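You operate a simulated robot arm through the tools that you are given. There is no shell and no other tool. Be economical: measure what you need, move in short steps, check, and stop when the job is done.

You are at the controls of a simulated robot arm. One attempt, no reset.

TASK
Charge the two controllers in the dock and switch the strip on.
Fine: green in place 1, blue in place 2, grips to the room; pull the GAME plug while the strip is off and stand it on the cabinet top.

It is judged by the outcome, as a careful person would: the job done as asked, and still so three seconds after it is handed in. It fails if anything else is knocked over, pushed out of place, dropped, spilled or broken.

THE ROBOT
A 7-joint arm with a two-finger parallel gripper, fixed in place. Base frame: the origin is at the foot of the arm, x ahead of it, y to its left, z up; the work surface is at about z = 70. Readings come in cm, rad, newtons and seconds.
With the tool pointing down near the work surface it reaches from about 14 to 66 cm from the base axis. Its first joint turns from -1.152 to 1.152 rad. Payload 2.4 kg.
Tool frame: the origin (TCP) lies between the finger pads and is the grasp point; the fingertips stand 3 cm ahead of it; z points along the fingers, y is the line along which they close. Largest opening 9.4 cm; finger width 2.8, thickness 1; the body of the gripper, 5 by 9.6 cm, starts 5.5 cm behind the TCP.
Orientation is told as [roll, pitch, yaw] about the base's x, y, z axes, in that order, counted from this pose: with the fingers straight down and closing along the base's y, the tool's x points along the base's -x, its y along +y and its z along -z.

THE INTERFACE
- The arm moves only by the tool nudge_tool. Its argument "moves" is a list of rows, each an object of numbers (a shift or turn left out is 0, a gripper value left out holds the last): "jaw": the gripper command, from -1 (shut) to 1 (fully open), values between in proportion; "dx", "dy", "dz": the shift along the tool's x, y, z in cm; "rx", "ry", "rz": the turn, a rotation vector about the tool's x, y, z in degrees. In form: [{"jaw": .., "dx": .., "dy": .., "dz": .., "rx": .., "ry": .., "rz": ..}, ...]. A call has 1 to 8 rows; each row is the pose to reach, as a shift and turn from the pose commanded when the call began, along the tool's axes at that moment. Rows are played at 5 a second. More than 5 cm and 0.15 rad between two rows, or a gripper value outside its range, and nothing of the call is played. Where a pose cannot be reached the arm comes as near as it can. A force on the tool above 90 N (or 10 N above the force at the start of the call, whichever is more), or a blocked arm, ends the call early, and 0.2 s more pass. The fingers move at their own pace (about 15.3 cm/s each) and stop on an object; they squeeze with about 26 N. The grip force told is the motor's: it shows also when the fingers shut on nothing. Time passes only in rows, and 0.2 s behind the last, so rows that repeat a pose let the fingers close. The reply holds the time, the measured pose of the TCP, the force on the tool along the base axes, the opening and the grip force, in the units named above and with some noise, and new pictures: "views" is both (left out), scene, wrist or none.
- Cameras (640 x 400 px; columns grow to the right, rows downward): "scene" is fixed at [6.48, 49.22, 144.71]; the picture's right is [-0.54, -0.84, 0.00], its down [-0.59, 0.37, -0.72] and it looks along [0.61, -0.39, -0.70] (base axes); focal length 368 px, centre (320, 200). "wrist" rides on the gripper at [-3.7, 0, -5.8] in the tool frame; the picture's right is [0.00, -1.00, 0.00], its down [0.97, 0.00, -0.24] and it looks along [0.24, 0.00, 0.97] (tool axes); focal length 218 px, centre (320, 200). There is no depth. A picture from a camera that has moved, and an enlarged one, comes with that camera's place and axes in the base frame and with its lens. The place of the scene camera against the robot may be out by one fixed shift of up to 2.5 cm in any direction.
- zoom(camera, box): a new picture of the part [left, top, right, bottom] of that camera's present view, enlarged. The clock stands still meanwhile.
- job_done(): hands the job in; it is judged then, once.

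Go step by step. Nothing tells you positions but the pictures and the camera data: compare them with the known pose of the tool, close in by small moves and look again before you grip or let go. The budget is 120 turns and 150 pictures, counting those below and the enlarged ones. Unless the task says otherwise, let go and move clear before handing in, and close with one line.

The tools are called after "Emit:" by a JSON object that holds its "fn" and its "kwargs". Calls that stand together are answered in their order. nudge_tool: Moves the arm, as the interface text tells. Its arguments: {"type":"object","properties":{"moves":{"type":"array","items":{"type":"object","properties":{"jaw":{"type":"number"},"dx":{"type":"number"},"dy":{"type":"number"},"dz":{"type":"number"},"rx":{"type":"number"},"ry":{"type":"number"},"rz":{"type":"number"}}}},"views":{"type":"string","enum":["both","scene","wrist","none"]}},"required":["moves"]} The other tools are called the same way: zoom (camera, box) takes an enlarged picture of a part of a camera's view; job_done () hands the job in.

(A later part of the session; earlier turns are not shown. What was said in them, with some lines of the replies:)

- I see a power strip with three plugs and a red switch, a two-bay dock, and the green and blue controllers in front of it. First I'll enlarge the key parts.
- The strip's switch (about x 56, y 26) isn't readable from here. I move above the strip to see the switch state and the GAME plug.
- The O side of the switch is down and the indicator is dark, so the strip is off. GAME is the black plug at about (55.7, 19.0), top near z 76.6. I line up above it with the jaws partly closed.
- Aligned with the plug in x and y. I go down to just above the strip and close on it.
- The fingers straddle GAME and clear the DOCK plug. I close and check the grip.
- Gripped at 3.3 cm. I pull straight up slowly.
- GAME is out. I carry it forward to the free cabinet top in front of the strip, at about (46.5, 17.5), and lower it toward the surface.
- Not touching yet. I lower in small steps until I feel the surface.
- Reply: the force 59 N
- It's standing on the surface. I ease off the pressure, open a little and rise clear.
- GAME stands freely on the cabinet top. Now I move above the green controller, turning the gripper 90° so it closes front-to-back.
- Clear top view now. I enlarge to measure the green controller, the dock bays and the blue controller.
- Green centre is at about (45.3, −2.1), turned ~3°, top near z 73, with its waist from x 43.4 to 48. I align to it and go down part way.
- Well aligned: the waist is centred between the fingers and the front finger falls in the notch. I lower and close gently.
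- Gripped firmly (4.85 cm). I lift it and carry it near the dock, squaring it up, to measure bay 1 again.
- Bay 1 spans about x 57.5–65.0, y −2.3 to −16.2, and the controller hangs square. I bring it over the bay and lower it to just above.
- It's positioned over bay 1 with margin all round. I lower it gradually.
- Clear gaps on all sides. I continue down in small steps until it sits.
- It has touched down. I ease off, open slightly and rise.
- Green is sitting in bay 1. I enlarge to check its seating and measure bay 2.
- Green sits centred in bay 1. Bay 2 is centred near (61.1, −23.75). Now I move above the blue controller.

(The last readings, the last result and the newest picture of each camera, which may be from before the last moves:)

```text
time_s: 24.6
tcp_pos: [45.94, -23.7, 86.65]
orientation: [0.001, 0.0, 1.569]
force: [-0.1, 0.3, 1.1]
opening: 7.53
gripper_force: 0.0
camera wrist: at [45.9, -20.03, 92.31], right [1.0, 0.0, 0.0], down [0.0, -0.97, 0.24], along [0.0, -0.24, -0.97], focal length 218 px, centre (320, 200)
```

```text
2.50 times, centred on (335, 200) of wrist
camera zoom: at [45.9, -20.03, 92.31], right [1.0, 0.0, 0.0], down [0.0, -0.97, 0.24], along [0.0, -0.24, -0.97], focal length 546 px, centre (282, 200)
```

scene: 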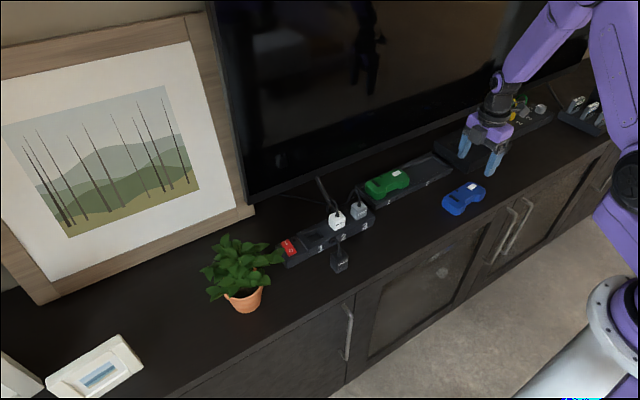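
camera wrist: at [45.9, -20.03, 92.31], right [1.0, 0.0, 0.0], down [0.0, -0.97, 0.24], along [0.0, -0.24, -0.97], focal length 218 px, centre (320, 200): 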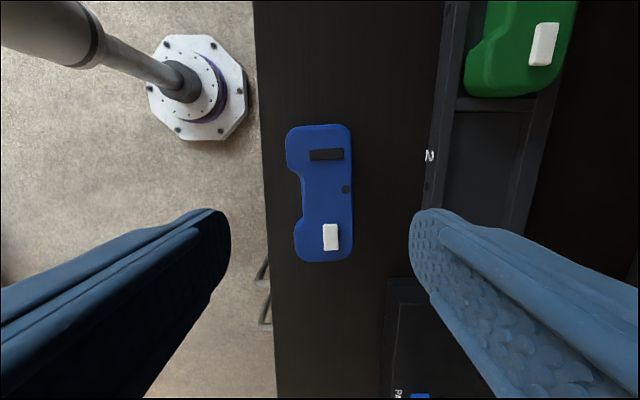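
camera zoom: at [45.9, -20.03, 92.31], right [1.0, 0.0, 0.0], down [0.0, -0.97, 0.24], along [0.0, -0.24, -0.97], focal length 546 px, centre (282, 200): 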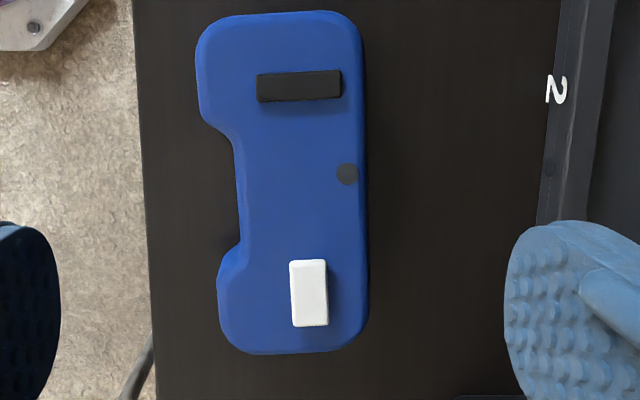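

Blue is centred near y −24.5, with its waist from x 44.4 to 48.9 and a turn of ~3.4°. I align and go down part way.

Emit:
{"fn": "nudge_tool", "kwargs": {"moves": [{"dx": 0.5, "dy": -0.75, "dz": 3, "rz": -3.4}, {"dx": 0.5, "dy": -0.75, "dz": 6, "rz": -3.4}, {"dx": 0.5, "dy": -0.75, "dz": 8.7, "rz": -3.4}, {"dx": 0.5, "dy": -0.75, "dz": 8.7, "rz": -3.4}], "views": "wrist"}}

```text
time_s: 25.6
tcp_pos: [46.63, -24.01, 77.81]
orientation: [0.0, 0.0, 1.63]
force: [0.8, -0.5, 0.7]
opening: 7.53
gripper_force: 0.0
camera wrist: at [46.42, -20.44, 83.59], right [1.0, 0.06, 0.0], down [0.06, -0.97, 0.24], along [0.01, -0.24, -0.97], focal length 218 px, centre (320, 200)
```

wrist: 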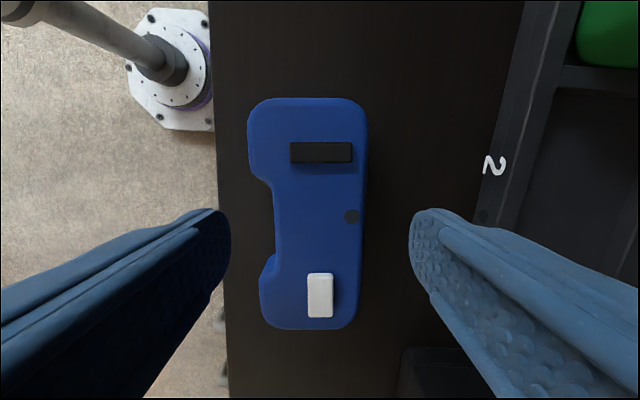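

Aligned. I lower and close.

Emit:
{"fn": "nudge_tool", "kwargs": {"moves": [{"dz": 2}, {"dz": 3.4}, {"dz": 3.4}, {"dz": 3.4, "jaw": -1}, {"dz": 3.4}, {"dz": 3.4}], "views": "wrist"}}

```text
time_s: 27.0
tcp_pos: [46.53, -24.04, 74.56]
orientation: [-0.002, -0.001, 1.631]
force: [1.2, -0.9, 0.7]
opening: 4.85
gripper_force: 25.9
camera wrist: at [46.38, -20.41, 80.23], right [1.0, 0.06, 0.0], down [0.06, -0.97, 0.24], along [0.01, -0.24, -0.97], focal length 218 px, centre (320, 200)
```

wrist: 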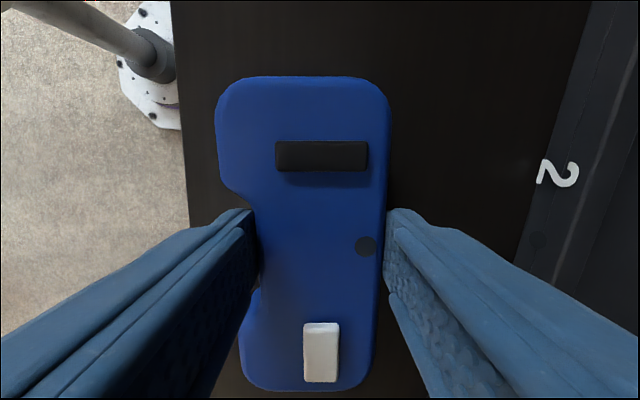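

Gripped at 4.85 cm. I lift and carry it over bay 2, squaring it up.

Emit:
{"fn": "nudge_tool", "kwargs": {"moves": [{"dz": -3}, {"dz": -6}, {"dz": -9}, {"dz": -9, "dy": -4, "rz": 1.7}, {"dz": -9, "dx": 0.05, "dy": -8, "rz": 3.4}, {"dz": -9, "dx": 0.1, "dy": -12, "rz": 3.4}, {"dz": -9, "dx": 0.1, "dy": -15, "rz": 3.4}, {"dz": -9, "dx": 0.1, "dy": -15, "rz": 3.4}]}}

Emit:
{"fn": "zoom", "kwargs": {"camera": "scene", "box": [360, 110, 500, 210]}}

```text
time_s: 28.8
tcp_pos: [61.65, -23.15, 83.44]
orientation: [0.003, 0.001, 1.571]
force: [0.3, -0.5, -1.7]
opening: 4.87
gripper_force: 26.0
camera wrist: at [61.5, -19.6, 89.2], right [1.0, 0.0, 0.0], down [0.0, -0.97, 0.24], along [0.0, -0.24, -0.97], focal length 218 px, centre (320, 200)
```

scene: 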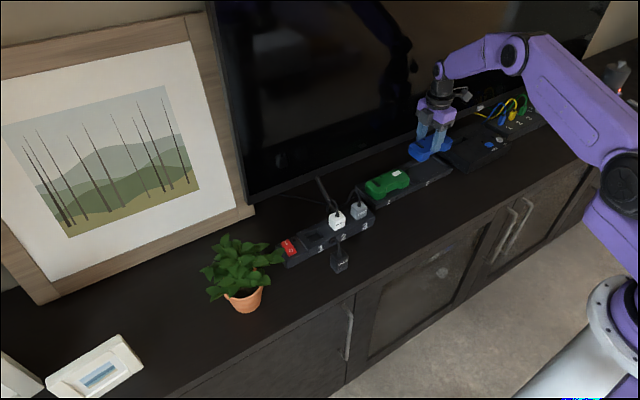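
wrist: 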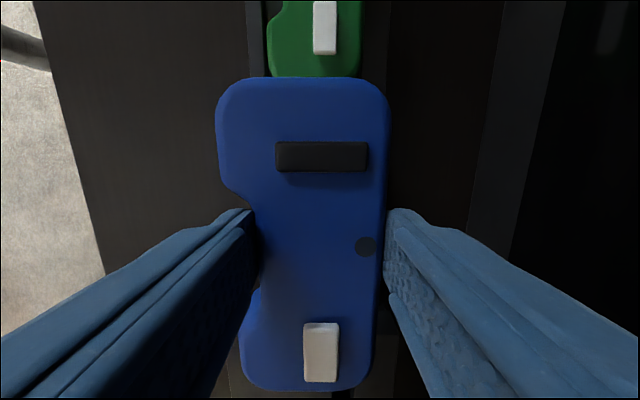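

```text
4.00 times, centred on (430, 160) of scene
camera zoom: at [6.49, 49.22, 144.72], right [-0.54, -0.84, 0.0], down [-0.59, 0.37, -0.72], along [0.61, -0.39, -0.7], focal length 1471 px, centre (-120, 360)
```

zoom: 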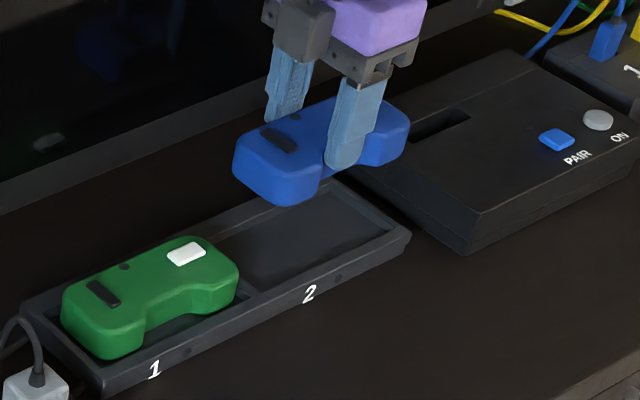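

Reached over bay 2. I lower to just inside the rim and check.

Emit:
{"fn": "nudge_tool", "kwargs": {"moves": [{"dz": 2.5}, {"dz": 5}, {"dz": 6.3}, {"dz": 7.0}, {"dz": 7.0}], "views": "wrist"}}

Emit:
{"fn": "zoom", "kwargs": {"camera": "scene", "box": [360, 110, 500, 210]}}

```text
time_s: 30.0
tcp_pos: [61.62, -23.35, 76.4]
orientation: [0.0, -0.001, 1.571]
force: [1.0, 0.3, -1.7]
opening: 4.86
gripper_force: 25.9
camera wrist: at [61.57, -19.58, 82.26], right [1.0, 0.0, 0.0], down [0.0, -0.97, 0.24], along [0.0, -0.24, -0.97], focal length 218 px, centre (320, 200)
```

wrist: 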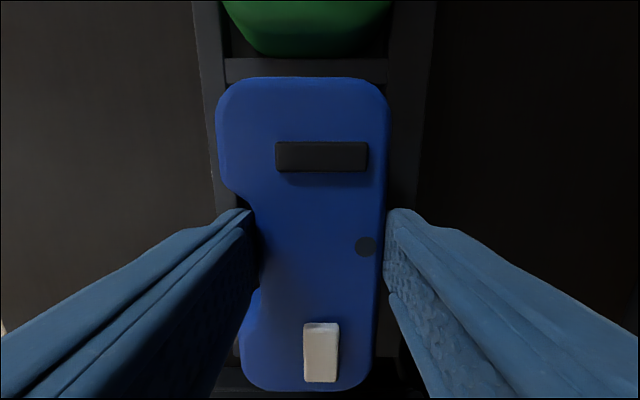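

```text
4.00 times, centred on (430, 160) of scene
camera zoom: at [6.49, 49.22, 144.72], right [-0.54, -0.84, 0.0], down [-0.59, 0.37, -0.72], along [0.61, -0.39, -0.7], focal length 1471 px, centre (-120, 360)
```

zoom: 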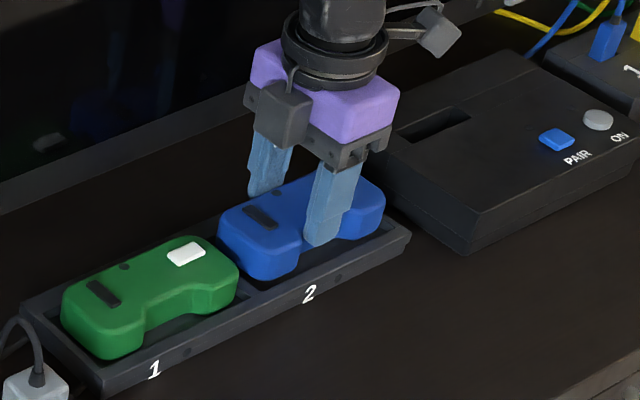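

In position. I lower until it touches the floor of the bay.

Emit:
{"fn": "nudge_tool", "kwargs": {"moves": [{"dz": 0.3}, {"dz": 0.55}, {"dz": 0.75}, {"dz": 0.75}], "views": "none"}}

```text
time_s: 31.0
tcp_pos: [61.63, -23.23, 75.75]
orientation: [0.0, 0.001, 1.57]
force: [-0.7, 0.7, -0.1]
opening: 4.84
gripper_force: 26.0
```

Emit:
{"fn": "nudge_tool", "kwargs": {"moves": [{"dz": 0.15}, {"dz": 0.2}, {"dz": 0.2}], "views": "none"}}

```text
time_s: 31.8
tcp_pos: [61.55, -23.29, 75.67]
orientation: [-0.004, 0.001, 1.572]
force: [-4.8, -0.3, 18.7]
opening: 4.86
gripper_force: 26.1
```

Touched down. I ease off, open a little and rise.

Emit:
{"fn": "nudge_tool", "kwargs": {"moves": [{"dz": -0.1}, {"dz": -0.1, "jaw": 0.28}, {"dz": -0.1}, {"dz": -3}, {"dz": -7}, {"dz": -11}, {"dz": -15}]}}

Emit:
{"fn": "zoom", "kwargs": {"camera": "scene", "box": [350, 110, 490, 210]}}

Emit:
{"fn": "zoom", "kwargs": {"camera": "wrist", "box": [230, 60, 410, 260]}}

```text
time_s: 33.4
tcp_pos: [61.47, -23.23, 90.6]
orientation: [0.003, 0.0, 1.572]
force: [0.5, -1.2, 0.3]
opening: 6.0
gripper_force: 0.1
camera wrist: at [61.46, -19.54, 96.39], right [1.0, 0.0, 0.0], down [0.0, -0.97, 0.24], along [0.0, -0.24, -0.97], focal length 218 px, centre (320, 200)
```

scene: 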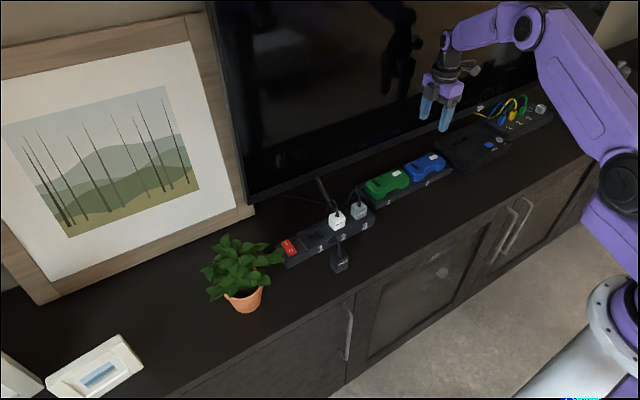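
wrist: 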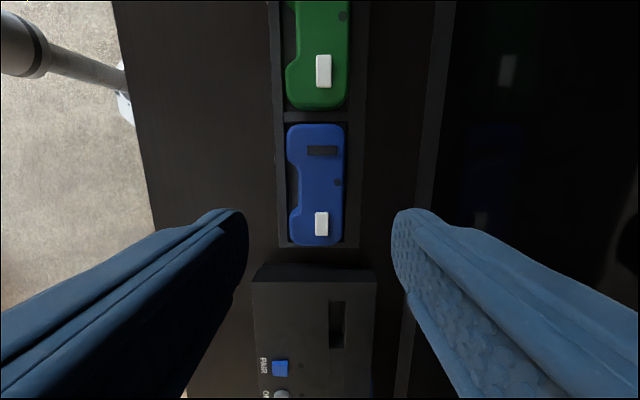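

```text
4.00 times, centred on (420, 160) of scene
camera zoom: at [6.48, 49.22, 144.71], right [-0.54, -0.84, 0.0], down [-0.59, 0.37, -0.72], along [0.61, -0.39, -0.7], focal length 1471 px, centre (-80, 360)
```

zoom: 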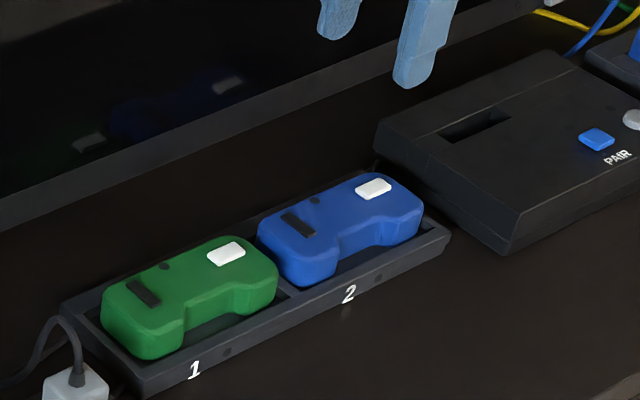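

```text
2.00 times, centred on (320, 160) of wrist
camera zoom: at [61.46, -19.54, 96.39], right [1.0, 0.0, 0.0], down [0.0, -0.97, 0.24], along [0.0, -0.24, -0.97], focal length 436 px, centre (320, 280)
```

zoom: 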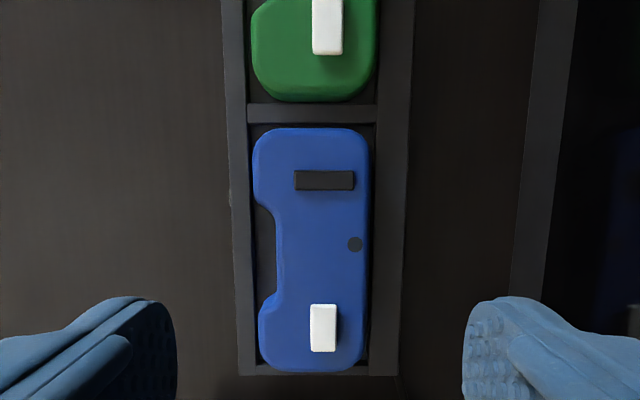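

Both controllers are seated, grips to the room. For the switch I want the wrist camera on the side away from the plant, so I close the jaws, move back over the strip and turn the gripper the other way.

Emit:
{"fn": "nudge_tool", "kwargs": {"moves": [{"dx": -4.3, "dy": 0.6, "dz": -0.5, "rz": 8.2, "jaw": -1}, {"dx": -8.6, "dy": 1.2, "dz": -1, "rz": 16.4}, {"dx": -12.9, "dy": 1.8, "dz": -1.5, "rz": 24.6}, {"dx": -17.2, "dy": 2.4, "dz": -2, "rz": 32.8}, {"dx": -21.5, "dy": 3, "dz": -2.5, "rz": 41}, {"dx": -25.8, "dy": 3.6, "dz": -3, "rz": 49.2}, {"dx": -30, "dy": 4.2, "dz": -3.5, "rz": 57.4}, {"dx": -34, "dy": 4.8, "dz": -4, "rz": 65.6}], "views": "none"}}

Emit:
{"fn": "nudge_tool", "kwargs": {"moves": [{"rz": 8.2}, {"rz": 16.4}, {"rz": 24.6}, {"rz": 32.8}, {"rz": 41}, {"rz": 49.2}, {"rz": 57.4}, {"rz": 65.6}], "views": "none"}}

Emit:
{"fn": "nudge_tool", "kwargs": {"moves": [{"rz": 8.2}, {"rz": 16.4}, {"rz": 24.6}, {"rz": 32.8}, {"rz": 41}, {"rz": 48.8}, {"rz": 48.8}]}}

```text
time_s: 35.2
tcp_pos: [56.82, 10.7, 94.57]
orientation: [-0.001, 0.001, 0.424]
force: [0.1, -0.4, 0.2]
opening: 0.0
gripper_force: 25.8
```

```text
time_s: 37.0
tcp_pos: [56.76, 10.8, 94.61]
orientation: [0.001, 0.0, -0.721]
force: [0.9, -0.6, -0.1]
opening: 0.0
gripper_force: 26.2
```

```text
time_s: 38.6
tcp_pos: [56.71, 10.76, 94.52]
orientation: [0.001, 0.0, -1.572]
force: [-0.1, 0.7, -0.5]
opening: 0.0
gripper_force: 26.5
camera wrist: at [56.71, 6.99, 100.27], right [-1.0, 0.0, 0.0], down [0.0, 0.97, 0.24], along [0.0, 0.24, -0.97], focal length 218 px, centre (320, 200)
```

scene: 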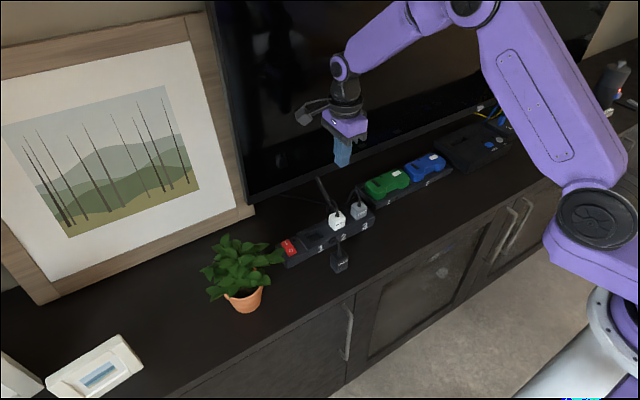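
wrist: 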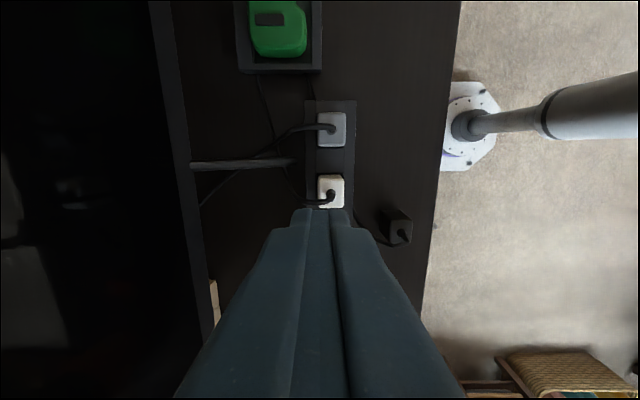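

Another bracket on the wrist now points to the plant side, so this turn isn't safe. I turn back to the original yaw and will lean the gripper away from the plant instead.

Emit:
{"fn": "nudge_tool", "kwargs": {"moves": [{"rz": -8.2}, {"rz": -16.4}, {"rz": -24.6}, {"rz": -32.8}, {"rz": -41}, {"rz": -49.2}, {"rz": -57.4}, {"rz": -65.6}], "views": "none"}}

Emit:
{"fn": "nudge_tool", "kwargs": {"moves": [{"rz": -8.2}, {"rz": -16.4}, {"rz": -24.4}, {"rz": -24.4}], "views": "none"}}

Emit:
{"fn": "nudge_tool", "kwargs": {"moves": [{"dy": 3, "rx": -8}, {"dy": 6, "rx": -16}, {"dy": 9, "rx": -18}, {"dy": 9, "rx": -18}]}}

```text
time_s: 40.4
tcp_pos: [56.67, 10.83, 94.5]
orientation: [0.001, -0.001, -0.424]
force: [0.1, 0.4, -0.3]
opening: 0.02
gripper_force: 26.3
```

```text
time_s: 41.4
tcp_pos: [56.75, 10.9, 94.58]
orientation: [0.0, 0.001, 0.002]
force: [-0.6, -0.2, 0.3]
opening: 0.0
gripper_force: 25.6
```

```text
time_s: 42.4
tcp_pos: [56.71, 19.79, 94.45]
orientation: [0.316, -0.002, -0.001]
force: [0.5, -0.5, -0.1]
opening: 0.01
gripper_force: 26.1
camera wrist: at [60.4, 17.97, 99.91], right [0.0, -0.95, -0.31], down [-0.97, -0.07, 0.23], along [-0.24, 0.3, -0.92], focal length 218 px, centre (320, 200)
```

scene: 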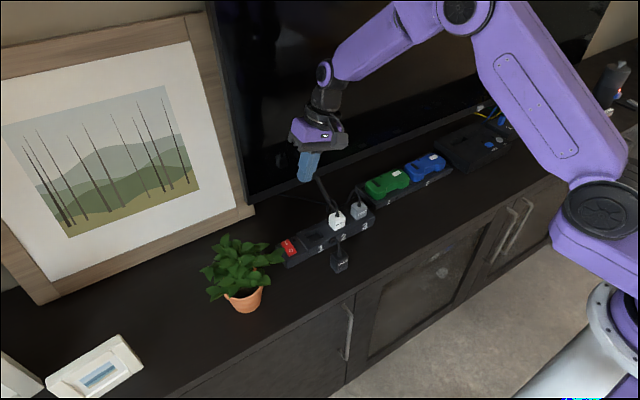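
wrist: 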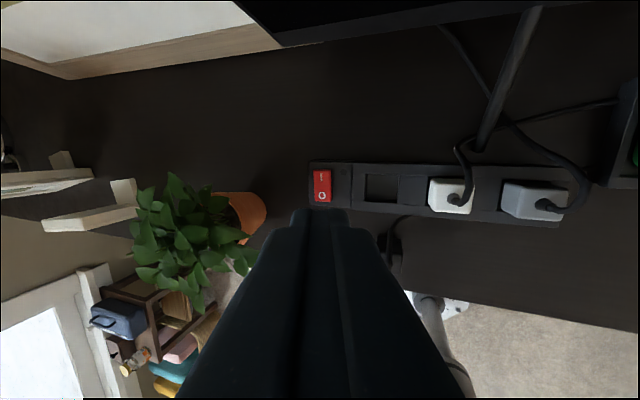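

The lean is away from the plant. The switch's I end is at about (57, 26, 74.5); I go to hover just above it.

Emit:
{"fn": "nudge_tool", "kwargs": {"moves": [{"dx": -0.5, "dy": 1.6, "dz": 3}, {"dx": -0.5, "dy": 1.6, "dz": 7}, {"dx": -0.5, "dy": 1.6, "dz": 11}, {"dx": -0.5, "dy": 1.6, "dz": 14.5}, {"dx": -0.5, "dy": 1.6, "dz": 14.5}]}}

Emit:
{"fn": "zoom", "kwargs": {"camera": "scene", "box": [240, 170, 360, 270]}}

```text
time_s: 43.6
tcp_pos: [57.25, 25.86, 81.17]
orientation: [0.315, 0.0, -0.002]
force: [0.3, 0.4, -0.5]
opening: 0.02
gripper_force: 25.6
camera wrist: at [60.97, 23.94, 86.71], right [0.0, -0.95, -0.31], down [-0.97, -0.07, 0.23], along [-0.24, 0.3, -0.92], focal length 218 px, centre (320, 200)
```

scene: 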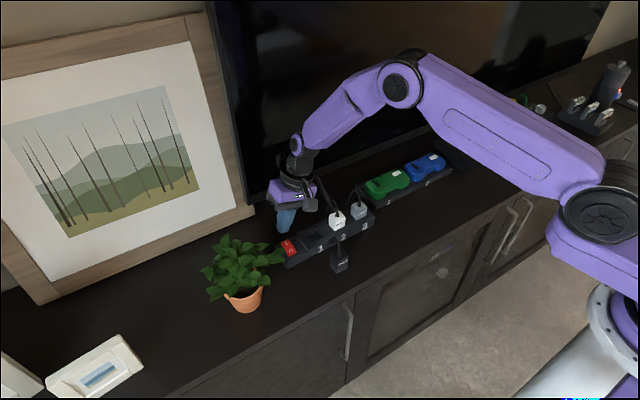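
wrist: 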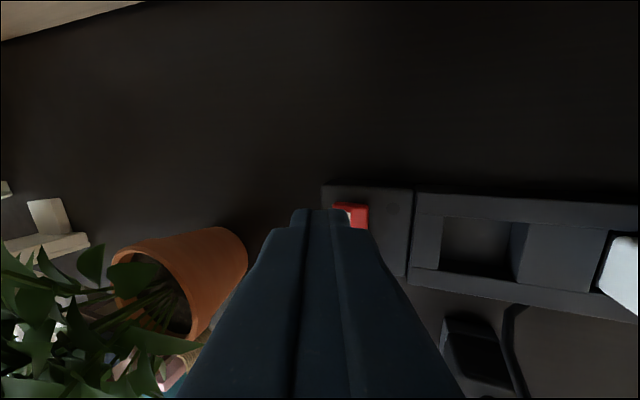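

```text
4.00 times, centred on (300, 220) of scene
camera zoom: at [6.48, 49.22, 144.71], right [-0.54, -0.84, 0.0], down [-0.59, 0.37, -0.72], along [0.61, -0.39, -0.7], focal length 1471 px, centre (400, 120)
```

zoom: 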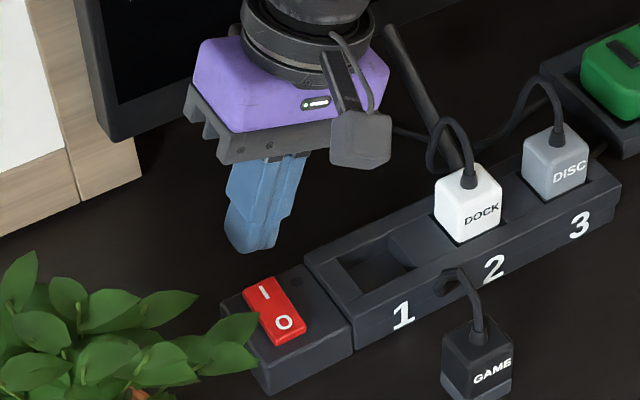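

The tip is over the I end with the plant well clear. I go straight down to near contact, then press in small steps.

Emit:
{"fn": "nudge_tool", "kwargs": {"moves": [{"dy": -0.46, "dz": 1.43}, {"dy": -0.8, "dz": 2.5}, {"dy": -0.99, "dz": 3.05}, {"dy": -1.05, "dz": 3.23}, {"dy": -1.11, "dz": 3.42}], "views": "scene"}}

Emit:
{"fn": "zoom", "kwargs": {"camera": "scene", "box": [240, 170, 360, 270]}}

```text
time_s: 44.8
tcp_pos: [57.26, 25.76, 77.67]
orientation: [0.314, 0.001, 0.002]
force: [-0.3, -0.3, -0.3]
opening: 0.0
gripper_force: 26.5
```

scene: 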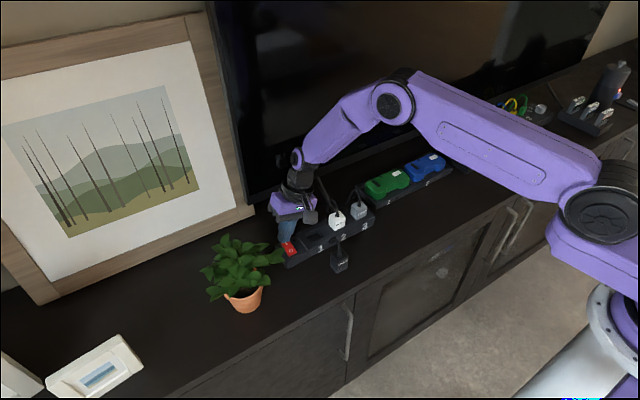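

```text
4.00 times, centred on (300, 220) of scene
camera zoom: at [6.48, 49.22, 144.72], right [-0.54, -0.84, 0.0], down [-0.59, 0.37, -0.72], along [0.61, -0.39, -0.7], focal length 1471 px, centre (400, 120)
```

zoom: 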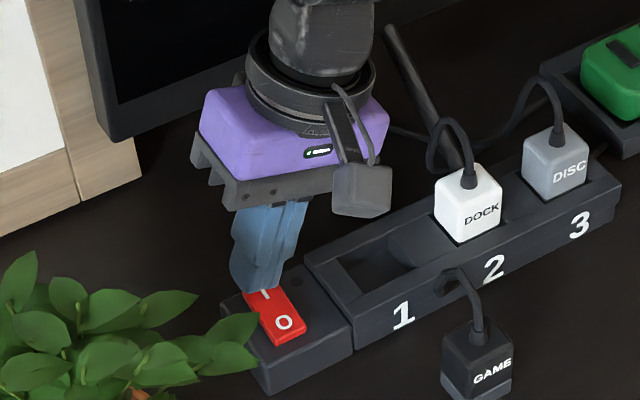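

Just about at the rocker, no force yet. I press down in small steps.

Emit:
{"fn": "nudge_tool", "kwargs": {"moves": [{"dy": -0.06, "dz": 0.19}, {"dy": -0.12, "dz": 0.38}, {"dy": -0.18, "dz": 0.57}, {"dy": -0.18, "dz": 0.57}], "views": "none"}}

Emit:
{"fn": "zoom", "kwargs": {"camera": "scene", "box": [260, 195, 340, 275]}}

```text
time_s: 45.8
tcp_pos: [57.32, 25.95, 77.11]
orientation: [0.315, -0.003, -0.001]
force: [0.7, -1.4, 10.4]
opening: 0.0
gripper_force: 26.0
```

```text
5.00 times, centred on (300, 235) of scene
camera zoom: at [6.47, 49.21, 144.72], right [-0.54, -0.84, 0.0], down [-0.59, 0.37, -0.72], along [0.61, -0.39, -0.7], focal length 1839 px, centre (420, 25)
```

zoom: 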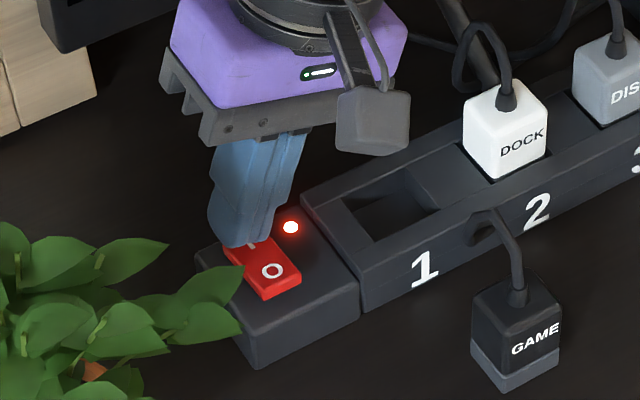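

The strip's indicator has lit, so it's on. I back straight up and check that it stays on.

Emit:
{"fn": "nudge_tool", "kwargs": {"moves": [{"dy": 0.3, "dz": -0.9}, {"dy": 0.9, "dz": -2.8}, {"dz": -6}, {"dz": -10}, {"dz": -14}, {"dz": -18}, {"dz": -18}]}}

Emit:
{"fn": "zoom", "kwargs": {"camera": "scene", "box": [260, 185, 370, 275]}}

Emit:
{"fn": "zoom", "kwargs": {"camera": "scene", "box": [350, 140, 460, 220]}}

```text
time_s: 47.4
tcp_pos: [57.15, 20.23, 94.3]
orientation: [0.315, 0.0, 0.0]
force: [-1.2, -0.5, 0.3]
opening: 0.01
gripper_force: 25.6
camera wrist: at [60.88, 18.33, 99.71], right [0.0, -0.95, -0.31], down [-0.97, -0.07, 0.23], along [-0.24, 0.3, -0.92], focal length 218 px, centre (320, 200)
```

scene: 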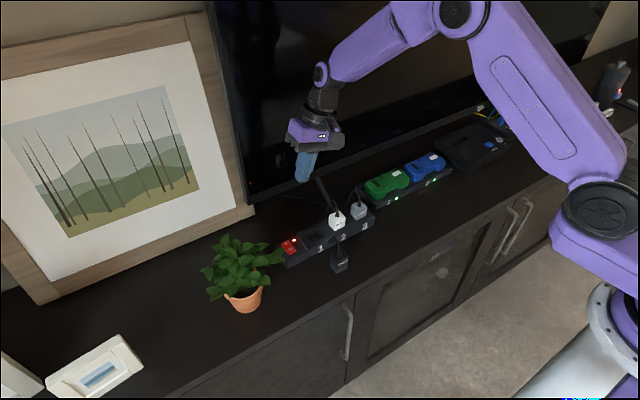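
wrist: 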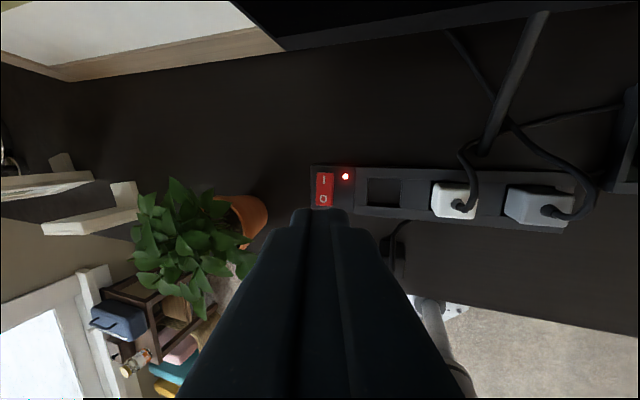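

```text
4.44 times, centred on (315, 230) of scene
camera zoom: at [6.48, 49.22, 144.72], right [-0.54, -0.84, 0.0], down [-0.59, 0.37, -0.72], along [0.61, -0.39, -0.7], focal length 1635 px, centre (342, 67)
```

zoom: 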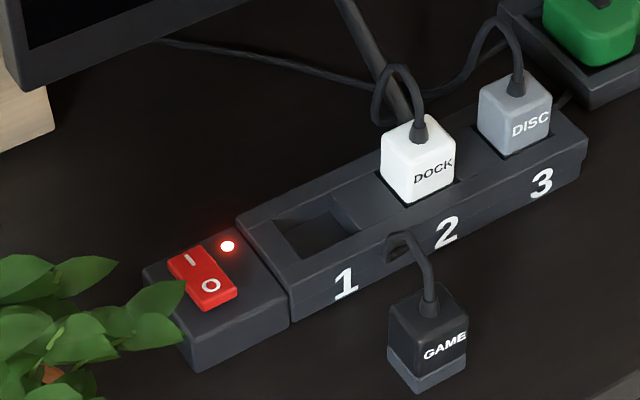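

```text
5.00 times, centred on (405, 180) of scene
camera zoom: at [6.48, 49.22, 144.72], right [-0.54, -0.84, 0.0], down [-0.59, 0.37, -0.72], along [0.61, -0.39, -0.7], focal length 1839 px, centre (-105, 300)
```

zoom: 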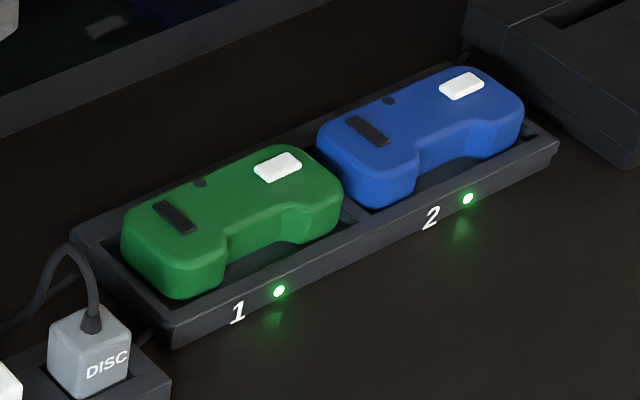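

The strip light is on and both dock lights are green. GAME stands upright on the cabinet top, nothing else has moved, and the arm is clear, so I hand in.

Emit:
{"fn": "job_done", "kwargs": {}}

```text
The job is handed in.
```

The job is handed in: green is charging in place 1 and blue in place 2, both with grips to the room, the GAME plug was pulled while the strip was off and stands on the cabinet top, and the strip is now on.
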